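You operate a simulated robot arm through the tools that you are given. There is no shell and no other tool.

The job below is to be done with a simulated robot arm. You get a single attempt, and the scene is never put back.

JOB
Put things in order on the top of the side table. At the end: the blue dryer from the top of the side table stands where the orange can stood; the silver packing block from the top of the side table stands where the brown element stood; the brown element is on the flat red plate; the orange can from the top of the side table stands where the silver packing block stood; whatever was shut is shut again. Leave all else as you found it, and nothing knocked over.

The check looks at the end state, three seconds after you hand in, the way a careful person would. Anything else that was tipped, shoved, dropped, spilled or broken makes it a failure.

ROBOT AND FRAMES
A 7-joint arm with a two-finger parallel gripper, fixed in place. Base frame: the origin is at the foot of the arm, x ahead of it, y to its left, z up; the work surface is at about z = 0. Lengths are in cm, angles in degrees, forces in N, time in s.
With the tool pointing down near the work surface it reaches from about 24 to 62 cm from the base axis. Its first joint turns from -66.0 to 66.0 degrees. Payload 2.6 kg.
The tool frame sits at the grasp point between the pads (the TCP): z along the fingers, y along the line on which they close. The tips reach 3 cm beyond it. The gripper opens to 9.4 cm. The fingers are 2.8 cm wide and 1 cm thick; the gripper's body (5 by 9.6 cm) begins 5.5 cm behind the TCP.
Orientation is told as [roll, pitch, yaw] about the base's x, y, z axes, in that order, counted from this pose: with the fingers straight down and closing along the base's y, the tool's x points along the base's -x, its y along +y and its z along -z.

CONTROLS
- The arm moves only by the tool arm_command. Its argument "targets" is a list of rows, each a list of 3 entries, a list of its own where there are three numbers: the closure, from 0 (fully open) to 1 (shut), then the shift along the base's x, y, z in cm, then the turn, a rotation vector about the base's x, y, z in degrees. In form: [[gripper, [tx, ty, tz], [wx, wy, wz]], ...]. A call has 1 to 20 rows; each row shifts and turns the commanded pose from where the row before left it. Each row takes 0.2 s and may step no farther than 5 cm and 8.6 degrees from the row before; otherwise, or with a gripper value out of range, the whole call is refused. A pose out of reach is approached as far as the arm can. The call stops where the force on the tool passes 40 N (or 10 N more than at its start, if that is more) or the arm is blocked; 0.2 s more then pass. The fingers move at their own pace (about 7.2 cm/s each) and stop on an object; they squeeze with about 38 N. The grip force told is the motor's: it shows also when the fingers shut on nothing. Time passes only in rows, and 0.2 s behind the last, so rows that do not move let the fingers close. The reply holds the time, the measured pose of the TCP, the force on the tool along the base axes, the opening and the grip force, in the units named above and with some noise, with the torque about the TCP (base axes, N m) and any sound that the robot's microphone picked up.
- Cameras (640 x 400 px; columns grow to the right, rows downward): "scene" is fixed at [2.45, 42.49, 56.84]; the picture's right is [-0.86, -0.50, 0.00], its down [-0.27, 0.46, -0.84] and it looks along [0.43, -0.73, -0.53] (base axes); focal length 348 px, centre (320, 200). "wrist" rides on the gripper at [7.6, 1.4, -10.2] in the tool frame; the picture's right is [-0.18, 0.98, 0.00], its down [-0.75, -0.14, -0.64] and it looks along [-0.63, -0.12, 0.77] (tool axes); focal length 243 px, centre (320, 200). There is no depth. A picture from a camera that has moved, and an enlarged one, comes with that camera's place and axes in the base frame and with its lens.
- camera(camera): a new picture of that camera. The clock stands still meanwhile.
- close_up(camera, box): a new picture of the part [left, top, right, bottom] of that camera's present view, enlarged. The clock stands still meanwhile.
- finish_job(): hands the job in; it is judged then, once.

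Nothing tells you positions but the pictures and the camera data. Unless the task says otherwise, let go and move clear before handing in.

The tools are called after "Request:" as name(argument=value, ...) on one line, values as JSON. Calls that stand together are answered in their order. arm_command: Moves the arm, as the interface text tells. Its arguments: {"type":"object","properties":{"targets":{"type":"array","items":{"type":"array"}}},"required":["targets"]} The other tools are called the same way: camera (camera) takes a picture; close_up (camera, box) takes an enlarged picture of a part of a camera's view; finish_job () hands the job in.

At the start:

```text
t: 0.0
ee_pos: [36.63, -9.36, 26.03]
orientation: [0.0, 0.0, 0.0]
force: [0.4, 0.2, -0.9]
torque: [-0.01, -0.03, -0.01]
width: 9.4
finger_force: 0.0
```

scene: 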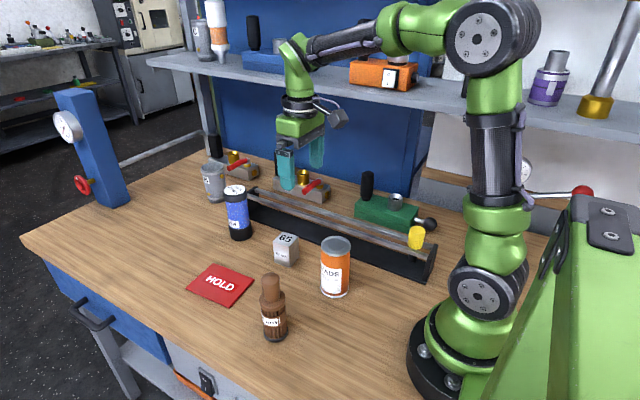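
wrist: 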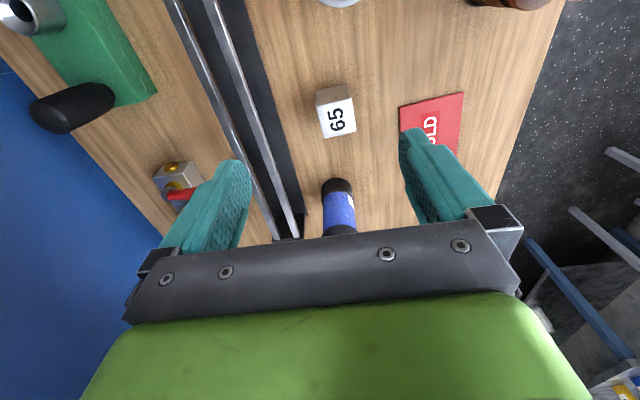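

I see the blue cylinder (dryer), the silver cube marked 65, the orange can, the brown bottle-like element and the red plate "HOLD" on the table beside a black rail. I will take enlarged views before moving to pin their positions down.

Request:
close_up(camera="scene", box=[180, 140, 380, 265])

Request:
close_up(camera="scene", box=[180, 225, 380, 350])

Request:
close_up(camera="scene", box=[320, 150, 480, 250])

Request:
close_up(camera="wrist", box=[160, 0, 560, 250])

```text
3.20 times, centred on (280, 202) of scene
camera zoom: at [2.45, 42.49, 56.84], right [-0.86, -0.5, 0.0], down [-0.27, 0.46, -0.84], along [0.43, -0.73, -0.53], focal length 1114 px, centre (448, 192)
```

zoom: 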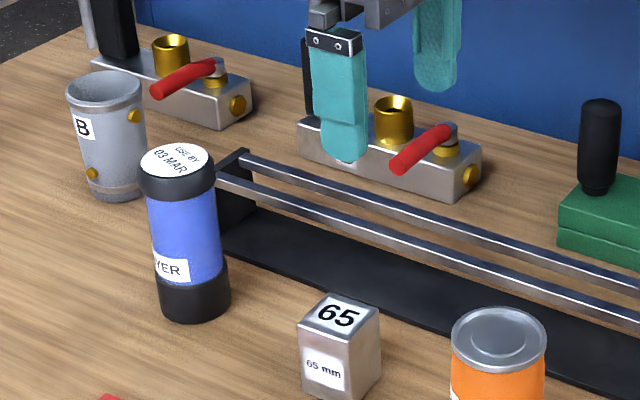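

```text
3.20 times, centred on (280, 288) of scene
camera zoom: at [2.45, 42.49, 56.84], right [-0.86, -0.5, 0.0], down [-0.27, 0.46, -0.84], along [0.43, -0.73, -0.53], focal length 1114 px, centre (448, -80)
```

zoom: 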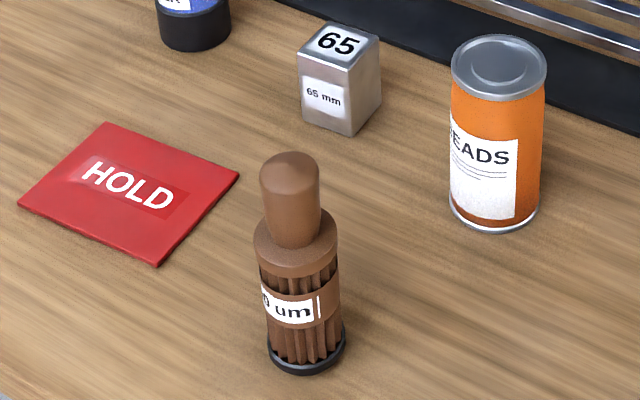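

```text
4.00 times, centred on (400, 200) of scene
camera zoom: at [2.45, 42.49, 56.84], right [-0.86, -0.5, 0.0], down [-0.27, 0.46, -0.84], along [0.43, -0.73, -0.53], focal length 1392 px, centre (0, 200)
```

zoom: 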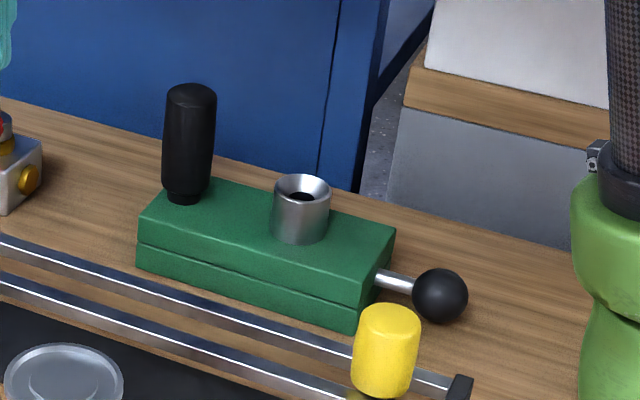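

```text
1.60 times, centred on (360, 125) of wrist
camera zoom: at [29.02, -7.89, 36.19], right [0.18, 0.98, 0.0], down [0.75, -0.14, 0.64], along [0.63, -0.12, -0.77], focal length 388 px, centre (256, 320)
```

zoom: 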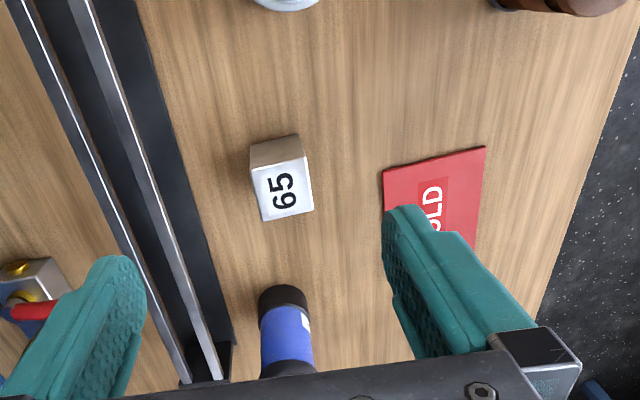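

The brown element stands at about (31, 10), the can at (27, -6), the cube at (41, -8), the dryer at (57.5, -10), and the plate's centre is at about (49, 6). Moving the brown element first, then the cube, the can and the dryer needs no temporary spot, so I go above the brown element to refine its position.

Request:
arm_command(targets=[[0, [-1, 3.5, 0], [0, 0, 0]], [0, [-1, 4, 0], [0, 0, 0]], [0, [-1, 4, 0], [0, 0, 0]], [0, [-1, 4, 0], [0, 0, 0]], [0, [-1.4, 3.8, 0], [0, 0, 0]], [0, [0, 0, 0], [0, 0, 0]]])

Request:
camera(camera="wrist")

Request:
camera(camera="scene")

```text
t: 1.4
ee_pos: [31.33, 10.09, 26.1]
orientation: [0.0, 0.0, -0.1]
force: [-0.3, -0.9, 0.3]
torque: [-0.04, 0.03, -0.01]
width: 9.39
finger_force: 0.1
```

```text
taken
camera wrist: at [23.71, 11.57, 36.4], right [0.19, 0.98, 0.0], down [0.75, -0.14, 0.64], along [0.63, -0.12, -0.77], focal length 243 px, centre (320, 200)
```

wrist: 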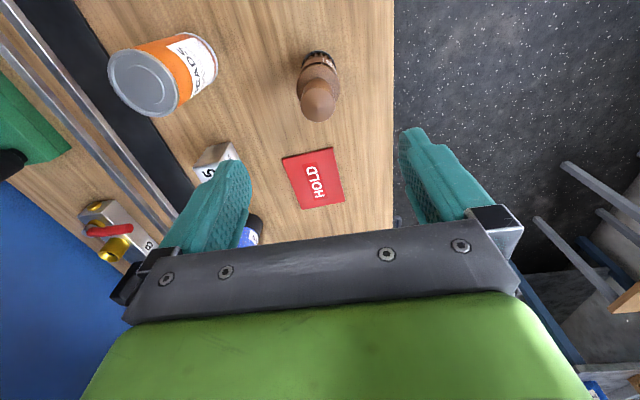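

```text
taken
```

scene: 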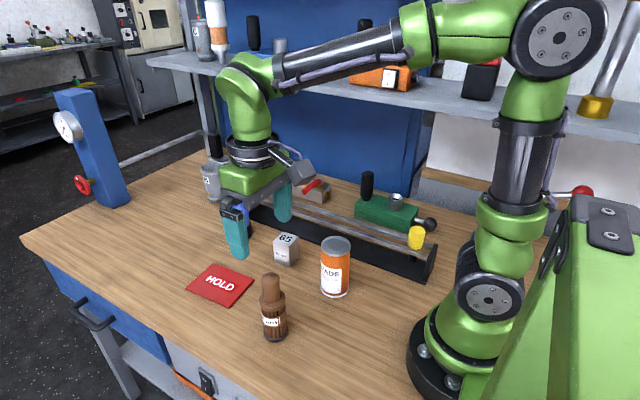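

The gripper is over the brown element at about (31.3, 10.1), and the plate is visible ahead of it. I enlarge the wrist view to fix the element's axis, the can and the plate.

Request:
close_up(camera="wrist", box=[240, 30, 400, 130])

Request:
close_up(camera="wrist", box=[90, 20, 250, 120])

Request:
close_up(camera="wrist", box=[220, 120, 400, 232])

Request:
close_up(camera="scene", box=[240, 260, 310, 350])

```text
4.00 times, centred on (320, 80) of wrist
camera zoom: at [23.71, 11.57, 36.4], right [0.19, 0.98, 0.0], down [0.75, -0.14, 0.64], along [0.63, -0.12, -0.77], focal length 970 px, centre (320, 680)
```

zoom: 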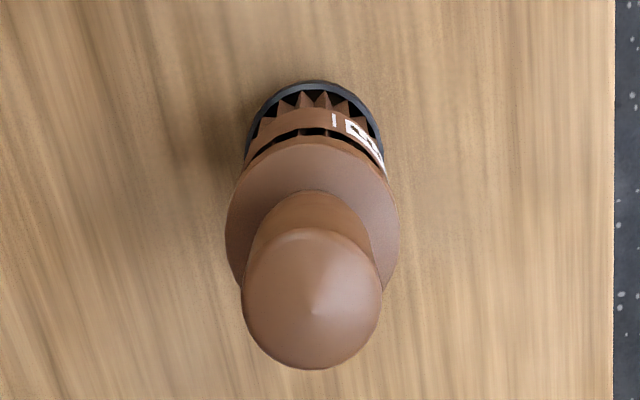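

```text
4.00 times, centred on (170, 70) of wrist
camera zoom: at [23.71, 11.57, 36.4], right [0.19, 0.98, 0.0], down [0.75, -0.14, 0.64], along [0.63, -0.12, -0.77], focal length 970 px, centre (920, 720)
```

zoom: 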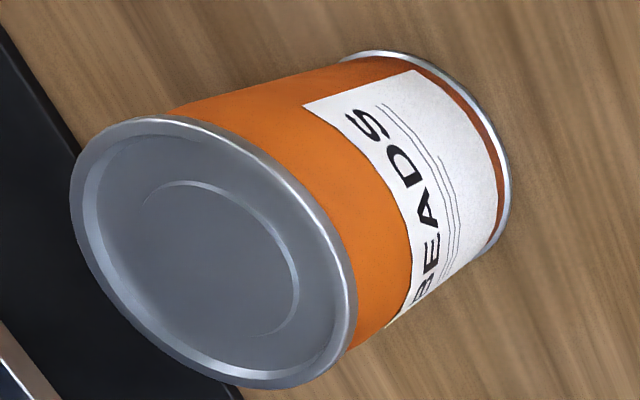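

```text
3.56 times, centred on (310, 176) of wrist
camera zoom: at [23.71, 11.57, 36.4], right [0.19, 0.98, 0.0], down [0.75, -0.14, 0.64], along [0.63, -0.12, -0.77], focal length 863 px, centre (356, 285)
```

zoom: 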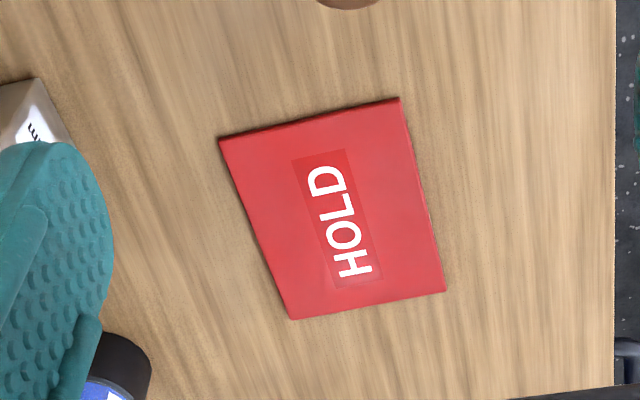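

```text
4.44 times, centred on (275, 305) of scene
camera zoom: at [2.45, 42.49, 56.84], right [-0.86, -0.5, 0.0], down [-0.27, 0.46, -0.84], along [0.43, -0.73, -0.53], focal length 1547 px, centre (520, -267)
```

zoom: 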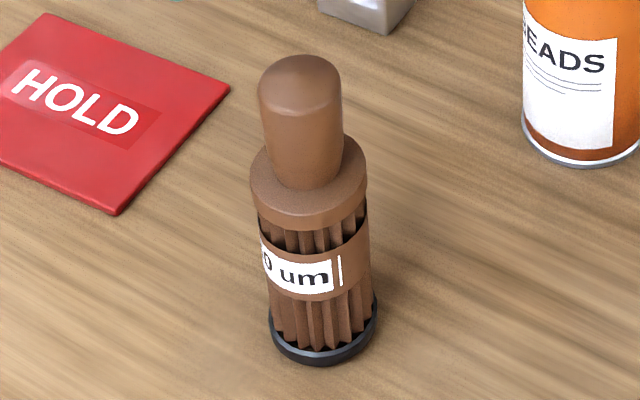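

The brown element's axis is at about (31.05, 9.95), its knob is about 3.1 cm wide and reaches from z = 9.3 to 14.5. I'll lower the open fingers around the knob, staying above the shoulder.

Request:
arm_command(targets=[[0, [-0.2, -0.12, -2.5], [0, 0, 0]], [0, [0, 0, -2.5], [0, 0, 0]], [0, [0, 0, -2.5], [0, 0, 0]], [0, [0, 0, -2.5], [0, 0, 0]], [0, [0, 0, -2], [0, 0, 0]], [0, [0, 0, -1.2], [0, 0, 0]], [0, [0, 0, 0], [0, 0, 0]]])

Request:
camera(camera="wrist")

Request:
close_up(camera="scene", box=[200, 220, 340, 350])

```text
t: 3.0
ee_pos: [31.06, 9.89, 12.79]
orientation: [0.0, 0.0, 0.0]
force: [0.5, 0.0, -0.5]
torque: [-0.01, 0.03, 0.05]
width: 9.4
finger_force: 0.0
```

```text
taken
camera wrist: at [23.43, 11.33, 22.92], right [0.18, 0.98, 0.0], down [0.75, -0.14, 0.64], along [0.63, -0.12, -0.77], focal length 243 px, centre (320, 200)
```

wrist: 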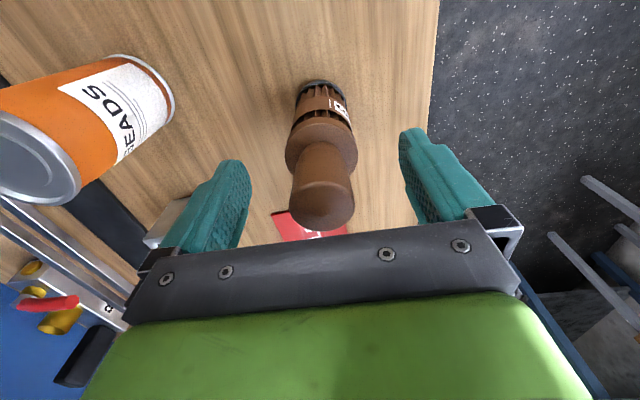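

```text
3.08 times, centred on (270, 285) of scene
camera zoom: at [2.45, 42.49, 56.84], right [-0.86, -0.5, 0.0], down [-0.27, 0.46, -0.84], along [0.43, -0.73, -0.53], focal length 1071 px, centre (474, -62)
```

zoom: 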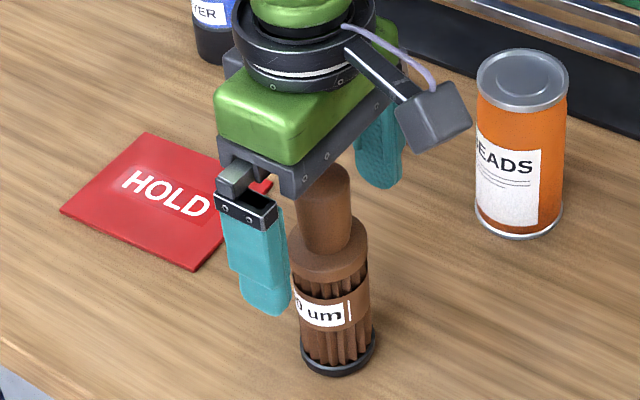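

The knob is centred between the fingers with the tips above the shoulder. I'll close gently in stages until the pads hold the knob.

Request:
arm_command(targets=[[0.4, [0, 0, 0], [0, 0, 0]], [0.6, [0, 0, 0], [0, 0, 0]], [0.65, [0, 0, 0], [0, 0, 0]], [0.7, [0, 0, 0], [0, 0, 0]], [1, [0, 0, 0], [0, 0, 0]], [1, [0, 0, 0], [0, 0, 0]], [1, [0, 0, 0], [0, 0, 0]]])

Request:
camera(camera="wrist")

Request:
close_up(camera="scene", box=[200, 220, 340, 350])

```text
t: 4.6
ee_pos: [31.1, 9.89, 12.63]
orientation: [0.0, 0.0, 0.0]
force: [-0.3, -0.2, 0.0]
torque: [0.01, 0.02, -0.03]
width: 4.38
finger_force: 38.1
```

```text
taken
camera wrist: at [23.44, 11.33, 22.94], right [0.18, 0.98, 0.0], down [0.75, -0.14, 0.64], along [0.63, -0.12, -0.77], focal length 243 px, centre (320, 200)
```

wrist: 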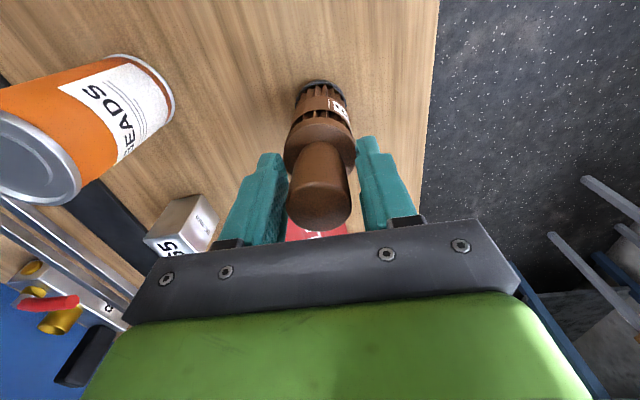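

```text
3.08 times, centred on (270, 285) of scene
camera zoom: at [2.45, 42.49, 56.84], right [-0.86, -0.5, 0.0], down [-0.27, 0.46, -0.84], along [0.43, -0.73, -0.53], focal length 1071 px, centre (474, -62)
```

zoom: 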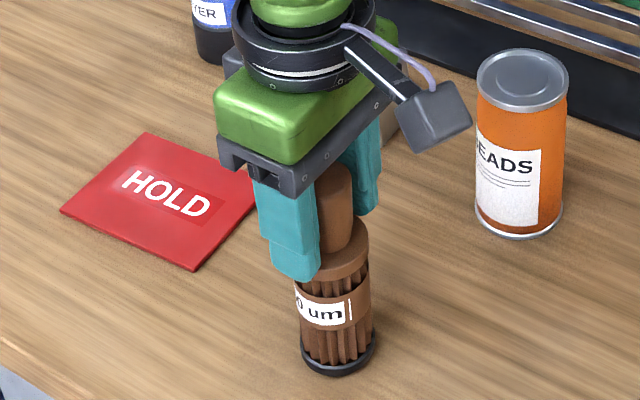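

The fingers closed at 4.4 cm, so the tips have caught the rim of the shoulder rather than the knob. I'll release, rise about 1 cm and take the knob itself for a longer hold.

Request:
arm_command(targets=[[0.45, [0, 0, 0], [0, 0, 0]], [0.25, [0, 0, 0], [0, 0, 0]], [0.25, [0, 0, 0], [0, 0, 0]], [0.25, [0, 0, 0.6], [0, 0, 0]], [0.25, [0, 0, 0.5], [0, 0, 0]], [0.25, [0, 0, 0], [0, 0, 0]], [0.6, [0, 0, 0], [0, 0, 0]], [0.65, [0, 0, 0], [0, 0, 0]], [0.7, [0, 0, 0], [0, 0, 0]], [1, [0, 0, 0], [0, 0, 0]], [1, [0, 0, 0], [0, 0, 0]], [1, [0, 0, 0], [0, 0, 0]]])

Request:
camera(camera="wrist")

Request:
close_up(camera="scene", box=[200, 220, 340, 350])

```text
t: 7.2
ee_pos: [31.08, 9.77, 13.88]
orientation: [0.0, 0.0, -0.2]
force: [0.5, -0.8, 0.2]
torque: [-0.1, -0.05, 0.02]
width: 3.02
finger_force: 38.1
```

```text
taken
camera wrist: at [23.44, 11.27, 24.07], right [0.18, 0.98, 0.0], down [0.75, -0.14, 0.64], along [0.63, -0.12, -0.77], focal length 243 px, centre (320, 200)
```

wrist: 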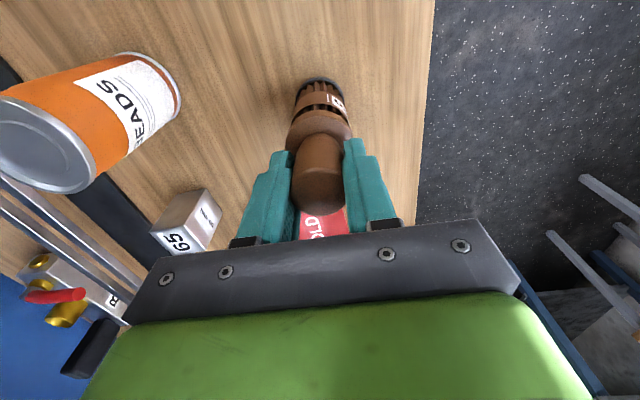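

```text
3.08 times, centred on (270, 285) of scene
camera zoom: at [2.45, 42.49, 56.84], right [-0.86, -0.5, 0.0], down [-0.27, 0.46, -0.84], along [0.43, -0.73, -0.53], focal length 1071 px, centre (474, -62)
```

zoom: 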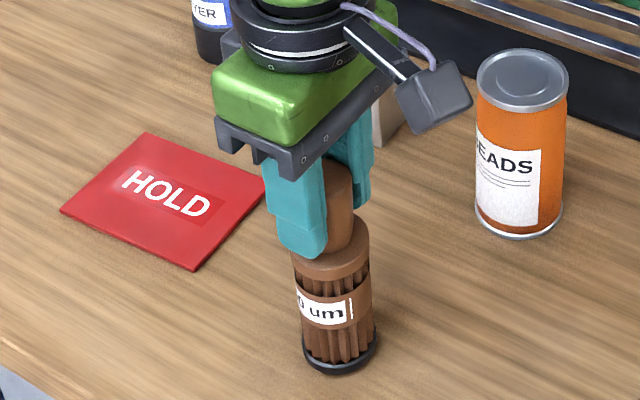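

Now the knob is held at 3.0 cm width with the element upright. I'll lift a little and check that the whole element comes along.

Request:
arm_command(targets=[[1, [0, 0, 1], [0, 0, 0]], [1, [0, 0, 1.5], [0, 0, 0]], [1, [0, 0, 1.5], [0, 0, 0]], [1, [0, 0, 0], [0, 0, 0]]])

Request:
close_up(camera="scene", box=[180, 200, 380, 340])

Request:
camera(camera="wrist")

```text
t: 8.2
ee_pos: [31.05, 10.02, 17.77]
orientation: [0.0, 0.0, -0.1]
force: [-0.1, -0.6, -1.3]
torque: [-0.01, -0.01, -0.03]
width: 2.98
finger_force: 37.5
```

```text
2.86 times, centred on (280, 270) of scene
camera zoom: at [2.45, 42.49, 56.84], right [-0.86, -0.5, 0.0], down [-0.27, 0.46, -0.84], along [0.43, -0.73, -0.53], focal length 994 px, centre (434, 0)
```

zoom: 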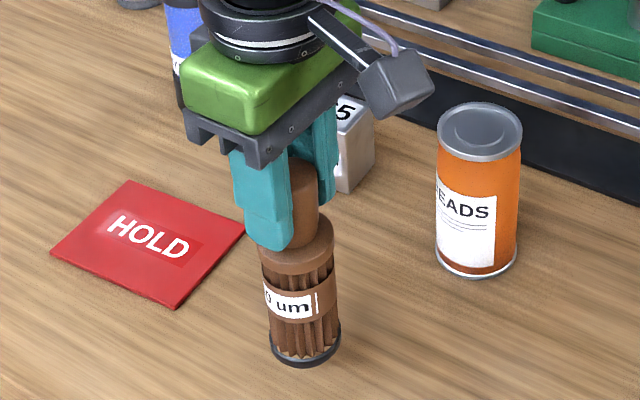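

```text
taken
camera wrist: at [23.32, 11.41, 28.06], right [0.19, 0.98, 0.0], down [0.75, -0.14, 0.64], along [0.63, -0.12, -0.77], focal length 243 px, centre (320, 200)
```

wrist: 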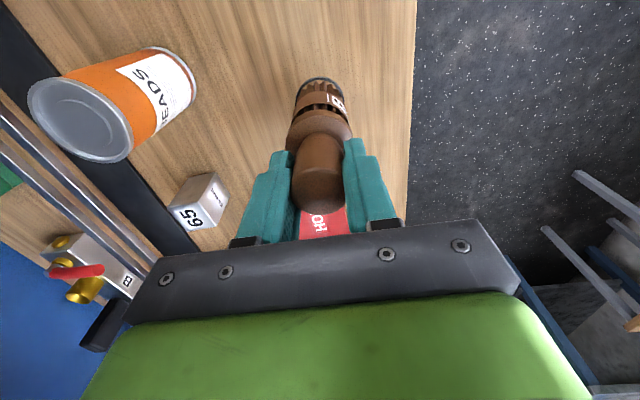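

The element is held and clear of the table. I'll carry it 17.9 cm out and 3.9 cm to the right, over the plate's centre at about (49, 6).

Request:
arm_command(targets=[[1, [1.5, -0.3, 0], [0, 0, 0]], [1, [2.5, -0.6, 0], [0, 0, 0]], [1, [3, -0.7, 0], [0, 0, 0]], [1, [3, -0.7, 0], [0, 0, 0]], [1, [3, -0.7, 0], [0, 0, 0]], [1, [2.5, -0.5, 0], [0, 0, 0]], [1, [1.6, -0.3, 0], [0, 0, 0]], [1, [0.8, -0.1, 0], [0, 0, 0]], [1, [0, 0, 0], [0, 0, 0]], [1, [0, 0, -1.5], [0, 0, 0]], [1, [0, 0, 0], [0, 0, 0]]])

Request:
close_up(camera="scene", box=[130, 160, 330, 300])

Request:
camera(camera="wrist")

```text
t: 10.6
ee_pos: [49.07, 5.91, 16.23]
orientation: [0.0, 0.1, 0.0]
force: [1.2, -0.1, -0.4]
torque: [0.02, 0.01, 0.03]
width: 3.0
finger_force: 37.7
```

```text
2.86 times, centred on (230, 230) of scene
camera zoom: at [2.46, 42.49, 56.84], right [-0.86, -0.5, 0.0], down [-0.27, 0.46, -0.84], along [0.43, -0.73, -0.53], focal length 994 px, centre (577, 114)
```

zoom: 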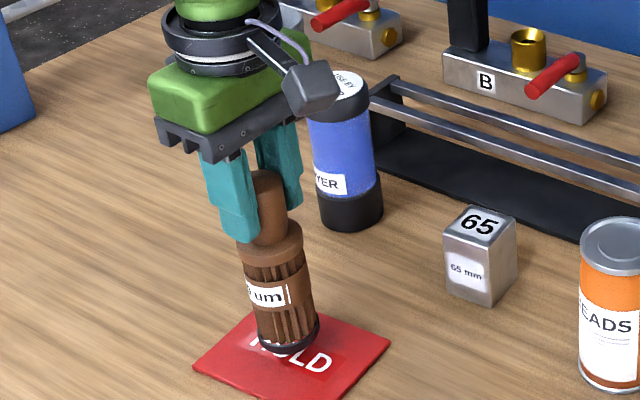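

```text
taken
camera wrist: at [41.39, 7.35, 26.43], right [0.18, 0.98, 0.0], down [0.75, -0.14, 0.64], along [0.63, -0.12, -0.77], focal length 243 px, centre (320, 200)
```

wrist: 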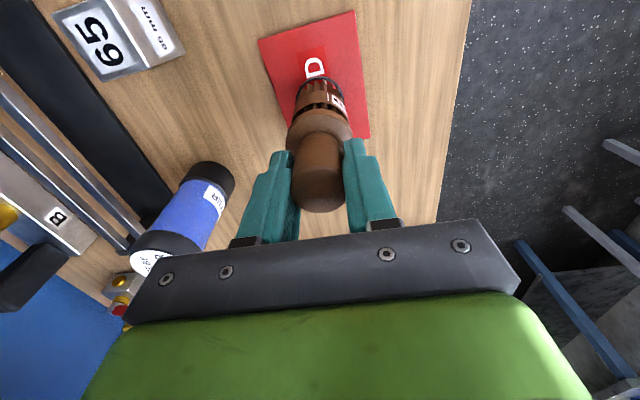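

The element hangs upright about 2.4 cm above the table over the middle of the plate. I'll lower it slowly until the force shows contact.

Request:
arm_command(targets=[[1, [0, 0, -0.6], [0, 0, 0]], [1, [0, 0, -0.4], [0, 0, 0]], [1, [0, 0, -0.3], [0, 0, 0]], [1, [0, 0, 0], [0, 0, 0]]])

Request:
close_up(camera="scene", box=[180, 230, 270, 300])

```text
t: 11.6
ee_pos: [48.97, 5.96, 15.01]
orientation: [0.0, 0.0, 0.0]
force: [0.7, 0.3, -1.7]
torque: [0.0, 0.0, 0.01]
width: 2.97
finger_force: 38.3
```

```text
5.71 times, centred on (225, 265) of scene
camera zoom: at [2.46, 42.49, 56.84], right [-0.86, -0.5, 0.0], down [-0.27, 0.46, -0.84], along [0.43, -0.73, -0.53], focal length 1989 px, centre (863, -171)
```

zoom: 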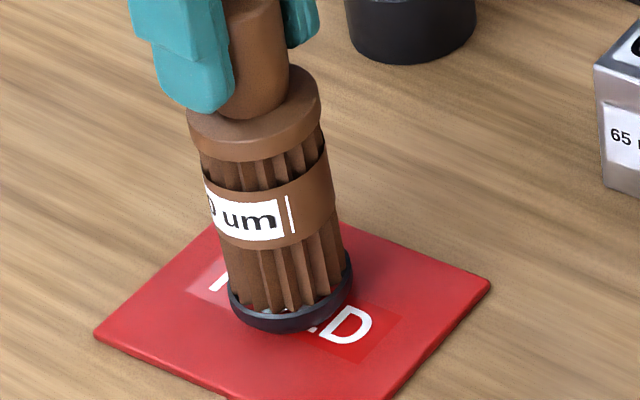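

Request:
arm_command(targets=[[1, [0, 0, -0.2], [0, 0, 0]], [1, [0, 0, -0.15], [0, 0, 0]], [1, [0, 0, 0], [0, 0, 0]]])

Request:
close_up(camera="scene", box=[180, 230, 270, 300])

```text
t: 12.4
ee_pos: [48.89, 5.9, 14.7]
orientation: [0.0, 0.0, -0.1]
force: [-0.2, 0.8, -0.3]
torque: [0.02, -0.04, -0.03]
width: 2.99
finger_force: 38.1
```

```text
5.71 times, centred on (225, 265) of scene
camera zoom: at [2.46, 42.49, 56.84], right [-0.86, -0.5, 0.0], down [-0.27, 0.46, -0.84], along [0.43, -0.73, -0.53], focal length 1989 px, centre (863, -171)
```

zoom: 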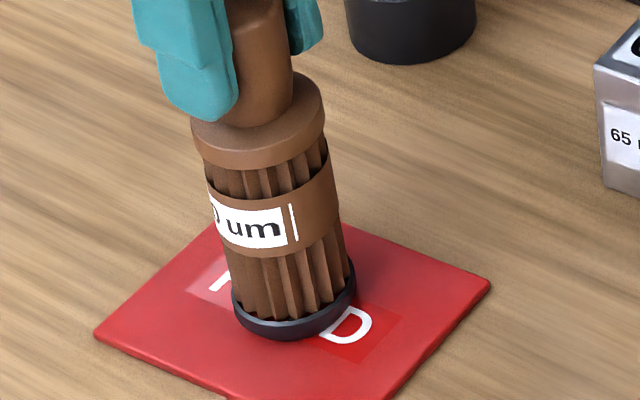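

It is close to the plate but there is still no clear contact force. I'll go down a little further in small steps.

Request:
arm_command(targets=[[1, [0, 0, -0.15], [0, 0, 0]], [1, [0, 0, -0.1], [0, 0, 0]], [1, [0, 0, 0], [0, 0, 0]]])

Request:
close_up(camera="scene", box=[180, 230, 270, 300])

```text
t: 13.2
ee_pos: [49.03, 5.95, 14.59]
orientation: [0.0, -0.3, 0.1]
force: [-5.0, -2.1, 23.0]
torque: [-0.45, 0.63, -0.03]
width: 3.0
finger_force: 37.7
```

```text
5.71 times, centred on (225, 265) of scene
camera zoom: at [2.44, 42.48, 56.84], right [-0.86, -0.5, 0.0], down [-0.27, 0.46, -0.84], along [0.43, -0.73, -0.53], focal length 1989 px, centre (863, -171)
```

zoom: 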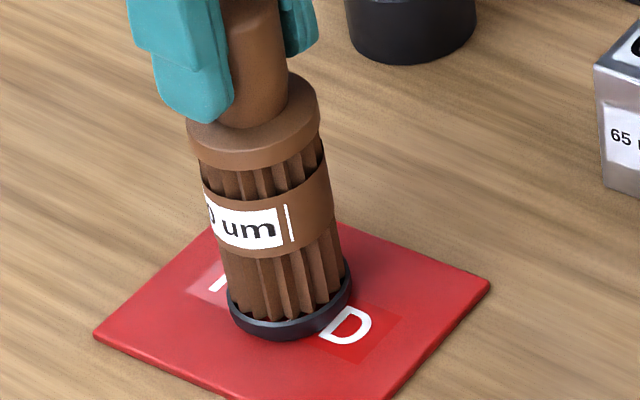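

The element is resting on the plate (23 N). I'll ease the pressure, open the fingers and rise clear.

Request:
arm_command(targets=[[1, [0, 0, 0.08], [0, 0, 0]], [1, [0, 0, 0], [0, 0, 0]], [0.6, [0, 0, 0], [0, 0, 0]], [0.5, [0, 0, 0], [0, 0, 0]], [0.3, [0, 0, 0], [0, 0, 0]], [0.2, [0, 0, 0], [0, 0, 0]], [0.2, [0, 0, 0], [0, 0, 0]], [0.2, [0, 0, 1], [0, 0, 0]], [0.2, [0, 0, 2], [0, 0, 0]], [0, [0, 0, 3], [0, 0, 0]], [0, [0, 0, 3], [0, 0, 0]], [0, [0, 0, 3], [0, 0, 0]], [0, [0, 0, 0], [0, 0, 0]]])

Request:
camera(camera="scene")

Request:
camera(camera="wrist")

```text
t: 16.0
ee_pos: [48.97, 6.23, 26.39]
orientation: [0.1, -0.1, 0.0]
force: [-1.0, 0.5, 0.4]
torque: [0.03, -0.03, 0.01]
width: 9.42
finger_force: 0.0
```

```text
taken
```

scene: 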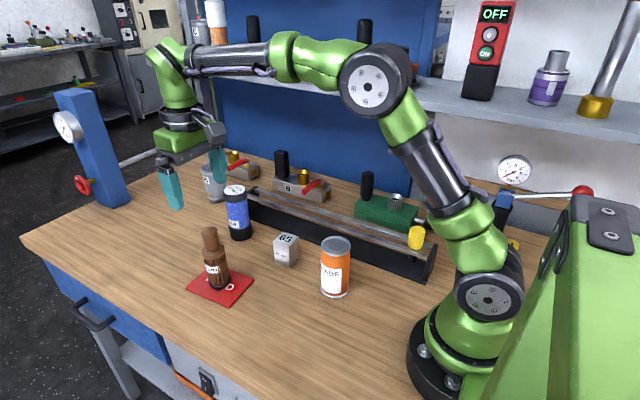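

```text
taken
camera wrist: at [41.32, 7.67, 36.6], right [0.18, 0.98, 0.0], down [0.75, -0.14, 0.64], along [0.63, -0.12, -0.77], focal length 243 px, centre (320, 200)
```

wrist: 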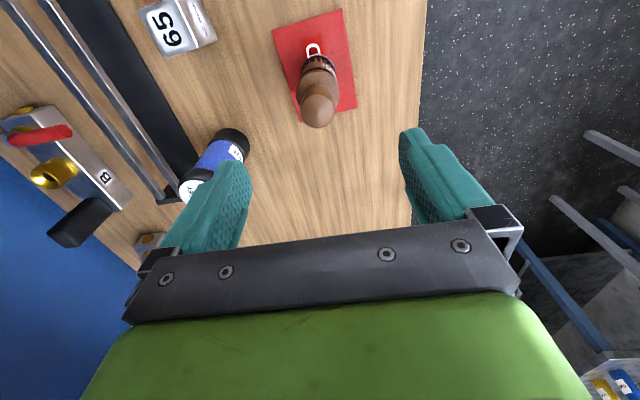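

The brown element stands upright on the red plate. Next is the silver cube: I move above it at about (41, -8), turning by 4° to match its sides.

Request:
arm_command(targets=[[0, [-2, -3.5, 0], [0, 0, 1]], [0, [-2, -3.5, 0], [0, 0, 1]], [0, [-2, -3.5, 0], [0, 0, 1]], [0, [-2, -3.5, 0], [0, 0, 1]], [0, [0, 0, 0], [0, 0, 0]], [0, [0, 0, 0], [0, 0, 0]]])

Request:
camera(camera="wrist")

Request:
close_up(camera="scene", box=[180, 170, 380, 310])

```text
t: 17.4
ee_pos: [41.01, -8.0, 26.48]
orientation: [-0.1, 0.0, 4.0]
force: [-0.7, -0.9, 0.7]
torque: [-0.02, -0.01, 0.01]
width: 9.39
finger_force: 0.1
```

```text
taken
camera wrist: at [33.29, -7.16, 36.6], right [0.12, 0.99, 0.0], down [0.76, -0.09, 0.64], along [0.64, -0.07, -0.77], focal length 243 px, centre (320, 200)
```

wrist: 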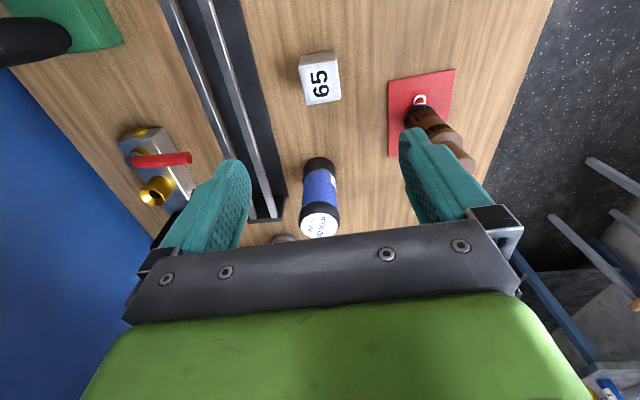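

```text
2.86 times, centred on (280, 240) of scene
camera zoom: at [2.45, 42.49, 56.84], right [-0.86, -0.5, 0.0], down [-0.27, 0.46, -0.84], along [0.43, -0.73, -0.53], focal length 994 px, centre (434, 86)
```

zoom: 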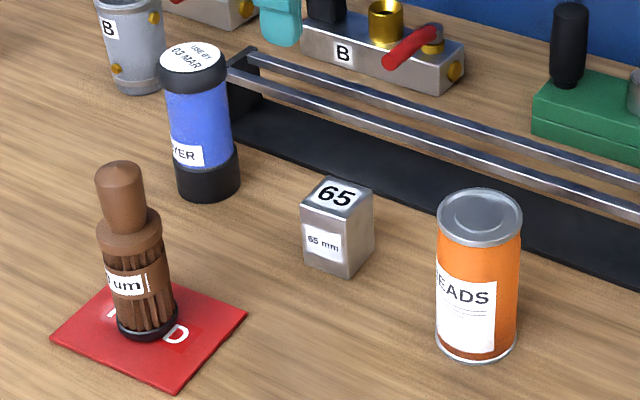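

Request:
close_up(camera="wrist", box=[260, 40, 380, 115])

Request:
close_up(camera="wrist", box=[240, 140, 400, 240])

```text
5.33 times, centred on (320, 78) of wrist
camera zoom: at [33.29, -7.16, 36.6], right [0.12, 0.99, 0.0], down [0.76, -0.09, 0.64], along [0.64, -0.07, -0.77], focal length 1294 px, centre (320, 853)
```

zoom: 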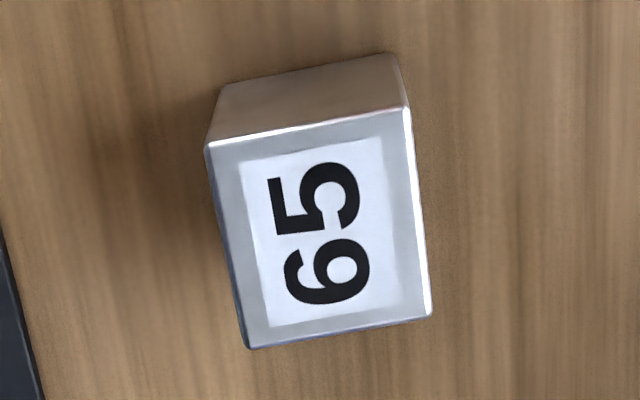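

```text
4.00 times, centred on (320, 190) of wrist
camera zoom: at [33.29, -7.16, 36.6], right [0.12, 0.99, 0.0], down [0.76, -0.09, 0.64], along [0.64, -0.07, -0.77], focal length 970 px, centre (320, 240)
```

zoom: 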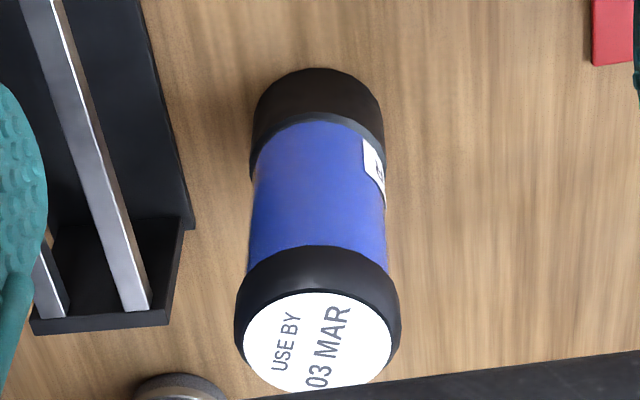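

The cube's top centre is at (40.9, -8.0), about 4.2 cm wide and 6.5 cm tall, and its sides match the 4° turn. I'll descend around it to TCP z = 4.2 and close.

Request:
arm_command(targets=[[0, [-0.1, 0, -3.5], [0, 0, 0]], [0, [0, 0, -3.5], [0, 0, 0]], [0, [0, 0, -3.5], [0, 0, 0]], [0, [0, 0, -3.5], [0, 0, 0]], [0, [0, 0, -3], [0, 0, 0]], [0, [0, 0, -2.5], [0, 0, 0]], [0, [0, 0, -1.7], [0, 0, 0]], [0, [0, 0, -1], [0, 0, 0]], [0, [0, 0, 0], [0, 0, 0]]])

Request:
camera(camera="wrist")

Request:
close_up(camera="scene", box=[200, 190, 360, 300])

```text
t: 19.4
ee_pos: [40.98, -8.15, 4.26]
orientation: [0.0, 0.1, 4.0]
force: [-0.4, 0.7, -0.3]
torque: [0.0, 0.04, 0.05]
width: 9.41
finger_force: 0.0
```

```text
taken
camera wrist: at [33.3, -7.19, 14.44], right [0.12, 0.99, 0.0], down [0.76, -0.09, 0.64], along [0.64, -0.07, -0.77], focal length 243 px, centre (320, 200)
```

wrist: 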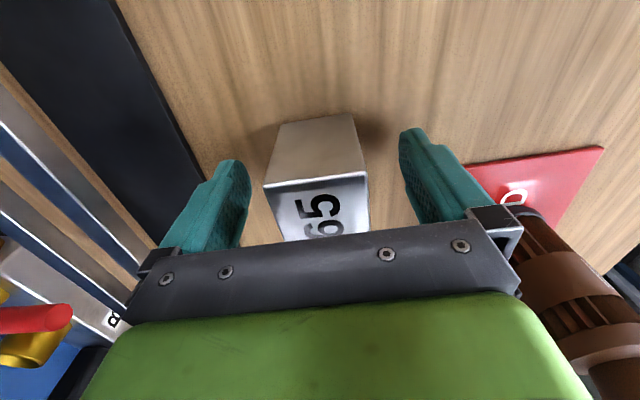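

```text
3.64 times, centred on (280, 245) of scene
camera zoom: at [2.45, 42.49, 56.84], right [-0.86, -0.5, 0.0], down [-0.27, 0.46, -0.84], along [0.43, -0.73, -0.53], focal length 1266 px, centre (466, 36)
```

zoom: 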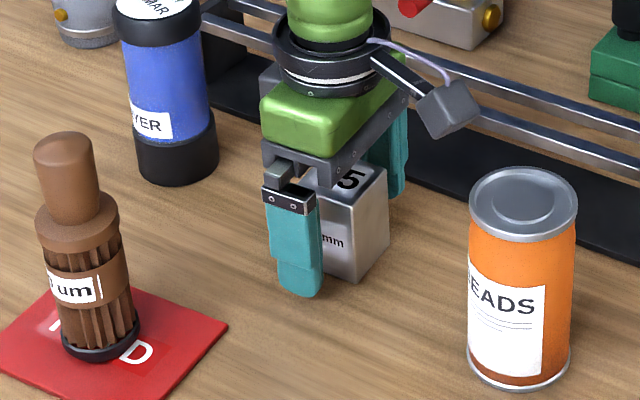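

The cube sits centred between the fingers. I'll close on it and lift slightly.

Request:
arm_command(targets=[[0.4, [0, 0, 0], [0, 0, 0]], [0.5, [0, 0, 0], [0, 0, 0]], [0.55, [0, 0, 0], [0, 0, 0]], [0.6, [0, 0, 0], [0, 0, 0]], [1, [0, 0, 0], [0, 0, 0]], [1, [0, 0, 0], [0, 0, 0]], [1, [0, 0, 0], [0, 0, 0]], [1, [0, 0, 1], [0, 0, 0]], [1, [0, 0, 1.5], [0, 0, 0]], [1, [0, 0, 1.5], [0, 0, 0]], [1, [0, 0, 0], [0, 0, 0]]])

Request:
camera(camera="wrist")

Request:
close_up(camera="scene", box=[200, 190, 360, 300])

```text
t: 21.8
ee_pos: [40.85, -8.06, 8.12]
orientation: [0.0, 0.0, 4.0]
force: [-0.4, 0.9, 0.1]
torque: [0.0, -0.04, 0.02]
width: 4.39
finger_force: 38.1
```

```text
taken
camera wrist: at [33.14, -7.16, 18.44], right [0.12, 0.99, 0.0], down [0.76, -0.09, 0.64], along [0.64, -0.07, -0.77], focal length 243 px, centre (320, 200)
```

wrist: 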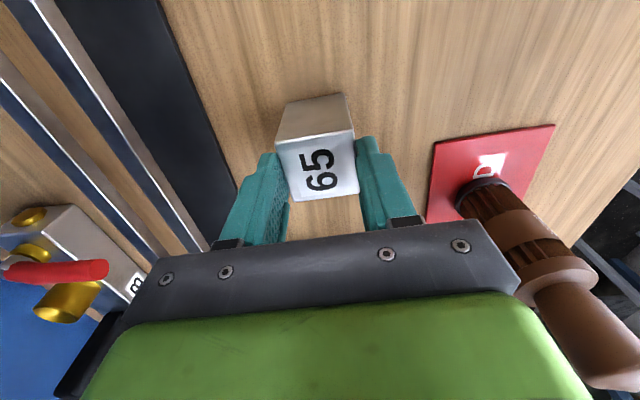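

```text
3.64 times, centred on (280, 245) of scene
camera zoom: at [2.46, 42.49, 56.84], right [-0.86, -0.5, 0.0], down [-0.27, 0.46, -0.84], along [0.43, -0.73, -0.53], focal length 1266 px, centre (466, 36)
```

zoom: 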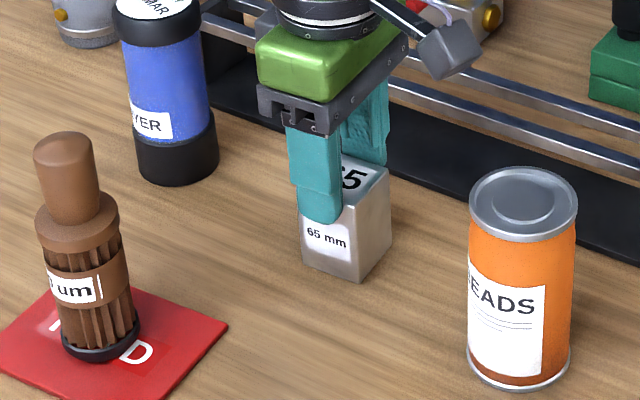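

The cube did not come up: the fingers slid up its sides and it still stands in place on the table. I'll reopen, go back down and lift very gently while watching the force to learn why.

Request:
arm_command(targets=[[0.45, [0, 0, 0], [0, 0, 0]], [0.3, [0, 0, 0], [0, 0, 0]], [0.3, [0, 0, 0], [0, 0, 0]], [0.3, [0, 0, -1.5], [0, 0, 0]], [0.3, [0, 0, -1.5], [0, 0, 0]], [0.3, [0, 0, -1.2], [0, 0, 0]], [0.3, [0, 0, -0.3], [0, 0, 0]], [0.3, [0, 0, 0], [0, 0, 0]], [0.5, [0, 0, 0], [0, 0, 0]], [0.6, [0, 0, 0], [0, 0, 0]], [1, [0, 0, 0], [0, 0, 0]], [1, [0, 0, 0], [0, 0, 0]], [1, [0, 0, 0], [0, 0, 0]], [1, [0, 0, 0], [0, 0, 0]], [1, [0, 0, 0], [0, 0, 0]]])

Request:
camera(camera="wrist")

Request:
close_up(camera="scene", box=[200, 190, 360, 300])

```text
t: 25.0
ee_pos: [40.86, -8.0, 3.77]
orientation: [0.0, 0.0, 4.0]
force: [0.5, -0.1, 1.2]
torque: [0.0, 0.0, 0.02]
width: 4.8
finger_force: 37.9
```

```text
taken
camera wrist: at [33.13, -7.15, 14.07], right [0.12, 0.99, 0.0], down [0.76, -0.09, 0.64], along [0.64, -0.07, -0.77], focal length 243 px, centre (320, 200)
```

wrist: 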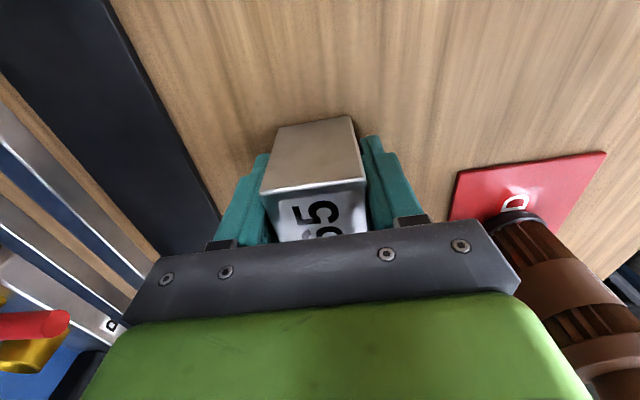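

```text
3.64 times, centred on (280, 245) of scene
camera zoom: at [2.46, 42.49, 56.84], right [-0.86, -0.5, 0.0], down [-0.27, 0.46, -0.84], along [0.43, -0.73, -0.53], focal length 1266 px, centre (466, 36)
```

zoom: 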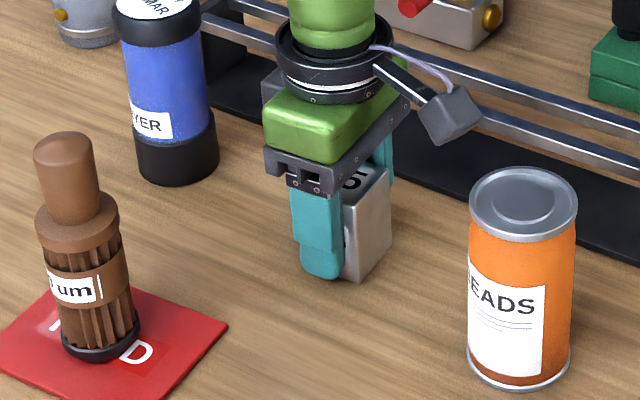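

The fingers now hold the cube low down at a width of 4.8 cm. I'll raise by only a few millimetres and read the force on the tool.

Request:
arm_command(targets=[[1, [0, 0, 0.1], [0, 0, 0]], [1, [0, 0, 0.1], [0, 0, 0]], [1, [0, 0, 0], [0, 0, 0]]])

Request:
close_up(camera="wrist", box=[200, 100, 440, 250])

Request:
close_up(camera="scene", box=[250, 220, 320, 275])

```text
t: 25.8
ee_pos: [40.84, -8.04, 4.1]
orientation: [0.0, 0.0, 4.1]
force: [0.5, -0.7, -3.7]
torque: [0.01, 0.0, 0.02]
width: 4.82
finger_force: 38.0
```

```text
2.67 times, centred on (320, 175) of wrist
camera zoom: at [33.14, -7.14, 14.29], right [0.12, 0.99, 0.0], down [0.76, -0.09, 0.64], along [0.64, -0.07, -0.77], focal length 647 px, centre (320, 267)
```

zoom: 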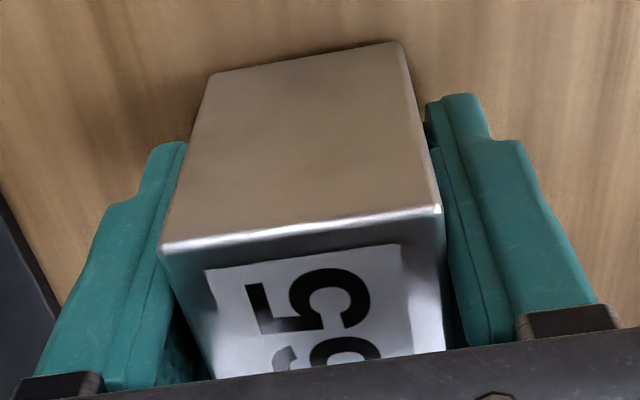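

```text
7.27 times, centred on (285, 248) of scene
camera zoom: at [2.46, 42.49, 56.84], right [-0.86, -0.5, 0.0], down [-0.27, 0.46, -0.84], along [0.43, -0.73, -0.53], focal length 2531 px, centre (574, -146)
```

zoom: 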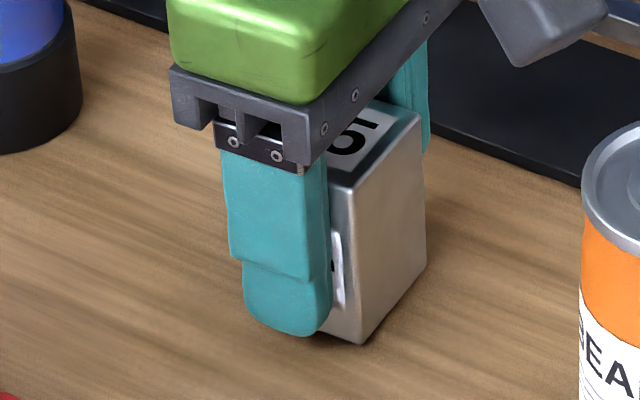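

The force went to about -4 N. I'll raise a little more to see whether the cube follows or slips.

Request:
arm_command(targets=[[1, [0, 0, 0.1], [0, 0, 0]], [1, [0, 0, 0.1], [0, 0, 0]], [1, [0, 0, 0.1], [0, 0, 0]], [1, [0, 0, 0], [0, 0, 0]]])

Request:
close_up(camera="scene", box=[250, 220, 320, 275])

Request:
close_up(camera="wrist", box=[200, 100, 440, 250])

```text
t: 26.8
ee_pos: [40.96, -8.07, 4.43]
orientation: [0.0, 0.0, 3.9]
force: [0.1, -0.6, -3.1]
torque: [-0.02, 0.0, 0.03]
width: 4.85
finger_force: 38.3
```

```text
7.27 times, centred on (285, 248) of scene
camera zoom: at [2.46, 42.49, 56.84], right [-0.86, -0.5, 0.0], down [-0.27, 0.46, -0.84], along [0.43, -0.73, -0.53], focal length 2531 px, centre (574, -146)
```

zoom: 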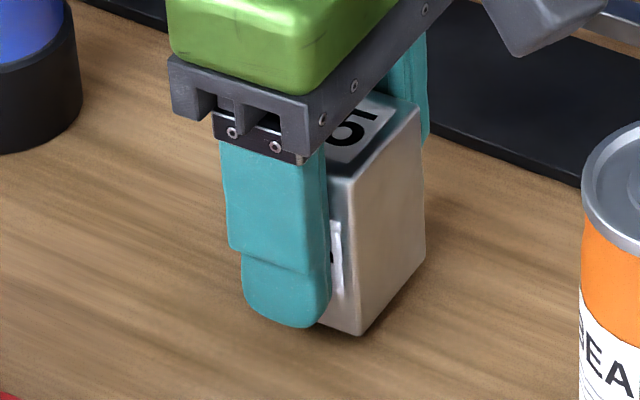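

```text
2.67 times, centred on (320, 175) of wrist
camera zoom: at [33.2, -7.2, 14.58], right [0.12, 0.99, 0.0], down [0.76, -0.09, 0.64], along [0.64, -0.07, -0.77], focal length 647 px, centre (320, 267)
```

zoom: 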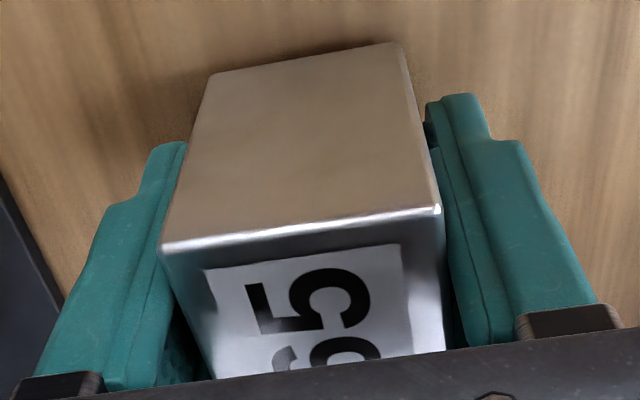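

The cube now follows the gripper with about 3 N of weight, so a deep grip and slow motion work. I'll continue lifting slowly and check for creep.

Request:
arm_command(targets=[[1, [0, 0, 0.1], [0, 0, 0]], [1, [0, 0, 0.1], [0, 0, 0]], [1, [0, 0, 0.1], [0, 0, 0]], [1, [0, 0, 0.1], [0, 0, 0]], [1, [0, 0, 0.15], [0, 0, 0]], [1, [0, 0, 0.15], [0, 0, 0]], [1, [0, 0, 0.15], [0, 0, 0]], [1, [0, 0, 0.15], [0, 0, 0]], [1, [0, 0, 0.1], [0, 0, 0]], [1, [0, 0, 0.1], [0, 0, 0]], [1, [0, 0, 0], [0, 0, 0]]])

Request:
close_up(camera="scene", box=[250, 220, 320, 275])

Request:
close_up(camera="wrist", box=[200, 100, 440, 250])

```text
t: 29.2
ee_pos: [40.93, -8.02, 5.48]
orientation: [0.0, 0.0, 4.0]
force: [0.5, 0.3, -3.9]
torque: [0.02, 0.01, -0.01]
width: 4.84
finger_force: 38.0
```

```text
7.27 times, centred on (285, 248) of scene
camera zoom: at [2.46, 42.49, 56.84], right [-0.86, -0.5, 0.0], down [-0.27, 0.46, -0.84], along [0.43, -0.73, -0.53], focal length 2531 px, centre (574, -146)
```

zoom: 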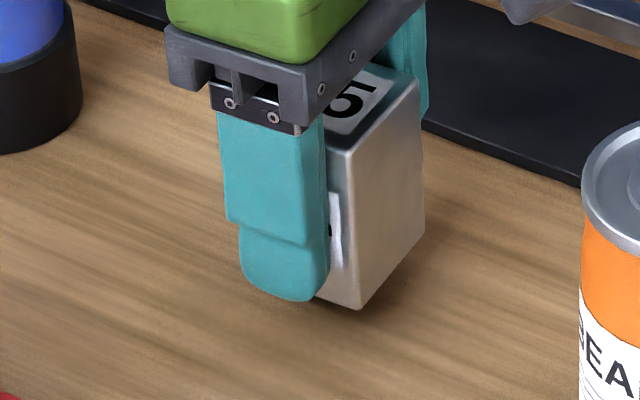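

```text
2.67 times, centred on (320, 175) of wrist
camera zoom: at [33.17, -7.17, 15.72], right [0.12, 0.99, 0.0], down [0.76, -0.09, 0.64], along [0.64, -0.07, -0.77], focal length 647 px, centre (320, 267)
```

zoom: 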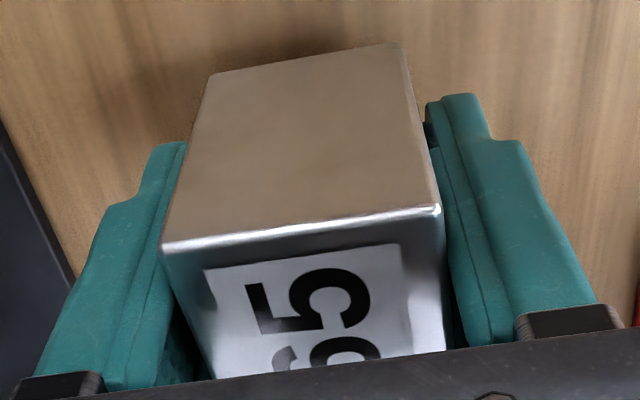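

No creep: the cube is held firmly 1.7 cm above the table. I'll carry it slowly towards the spot where the brown element stood, about (31.1, 9.9).

Request:
arm_command(targets=[[1, [0, 0, 0.15], [0, 0, 0]], [1, [0, 0, 0.2], [0, 0, 0]], [1, [0, 0, 0.2], [0, 0, 0]], [1, [0, 0, 0.15], [0, 0, 0]], [1, [-0.1, 0.2, 0], [0, 0, 0]], [1, [-0.2, 0.35, 0], [0, 0, 0]], [1, [-0.3, 0.55, 0], [0, 0, 0]], [1, [-0.4, 0.75, 0], [0, 0, 0]], [1, [-0.4, 0.75, 0], [0, 0, 0]], [1, [-0.4, 0.75, 0], [0, 0, 0]], [1, [-0.4, 0.75, 0], [0, 0, 0]], [1, [-0.4, 0.75, 0], [0, 0, 0]], [1, [-0.4, 0.75, 0], [0, 0, 0]], [1, [-0.4, 0.75, 0], [0, 0, 0]], [1, [-0.4, 0.75, 0], [0, 0, 0]], [1, [-0.4, 0.75, 0], [0, 0, 0]], [1, [-0.3, 0.5, 0], [0, 0, 0]], [1, [-0.2, 0.3, 0], [0, 0, 0]], [1, [-0.1, 0.1, 0], [0, 0, 0]]])

Request:
close_up(camera="wrist", box=[200, 100, 440, 250])

Request:
camera(camera="scene")

```text
t: 33.2
ee_pos: [36.19, 0.59, 6.31]
orientation: [0.0, 0.0, 4.0]
force: [-0.1, 0.4, -2.5]
torque: [0.0, -0.03, 0.02]
width: 4.8
finger_force: 37.5
```

```text
2.67 times, centred on (320, 175) of wrist
camera zoom: at [28.38, 1.59, 16.52], right [0.12, 0.99, 0.0], down [0.76, -0.09, 0.64], along [0.64, -0.07, -0.77], focal length 647 px, centre (320, 267)
```

zoom: 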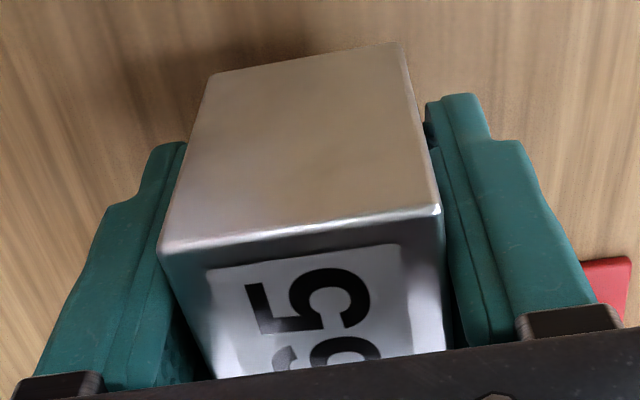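

```text
taken
```

scene: 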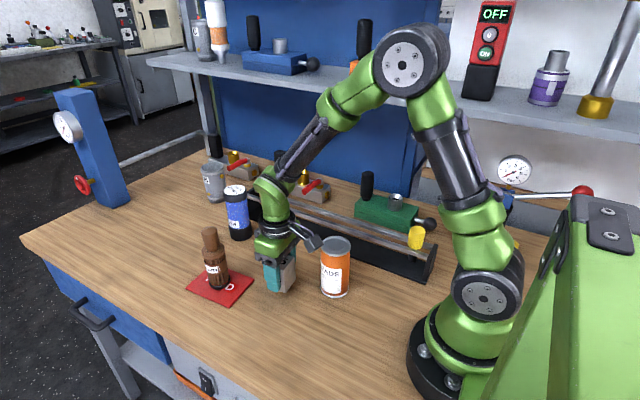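

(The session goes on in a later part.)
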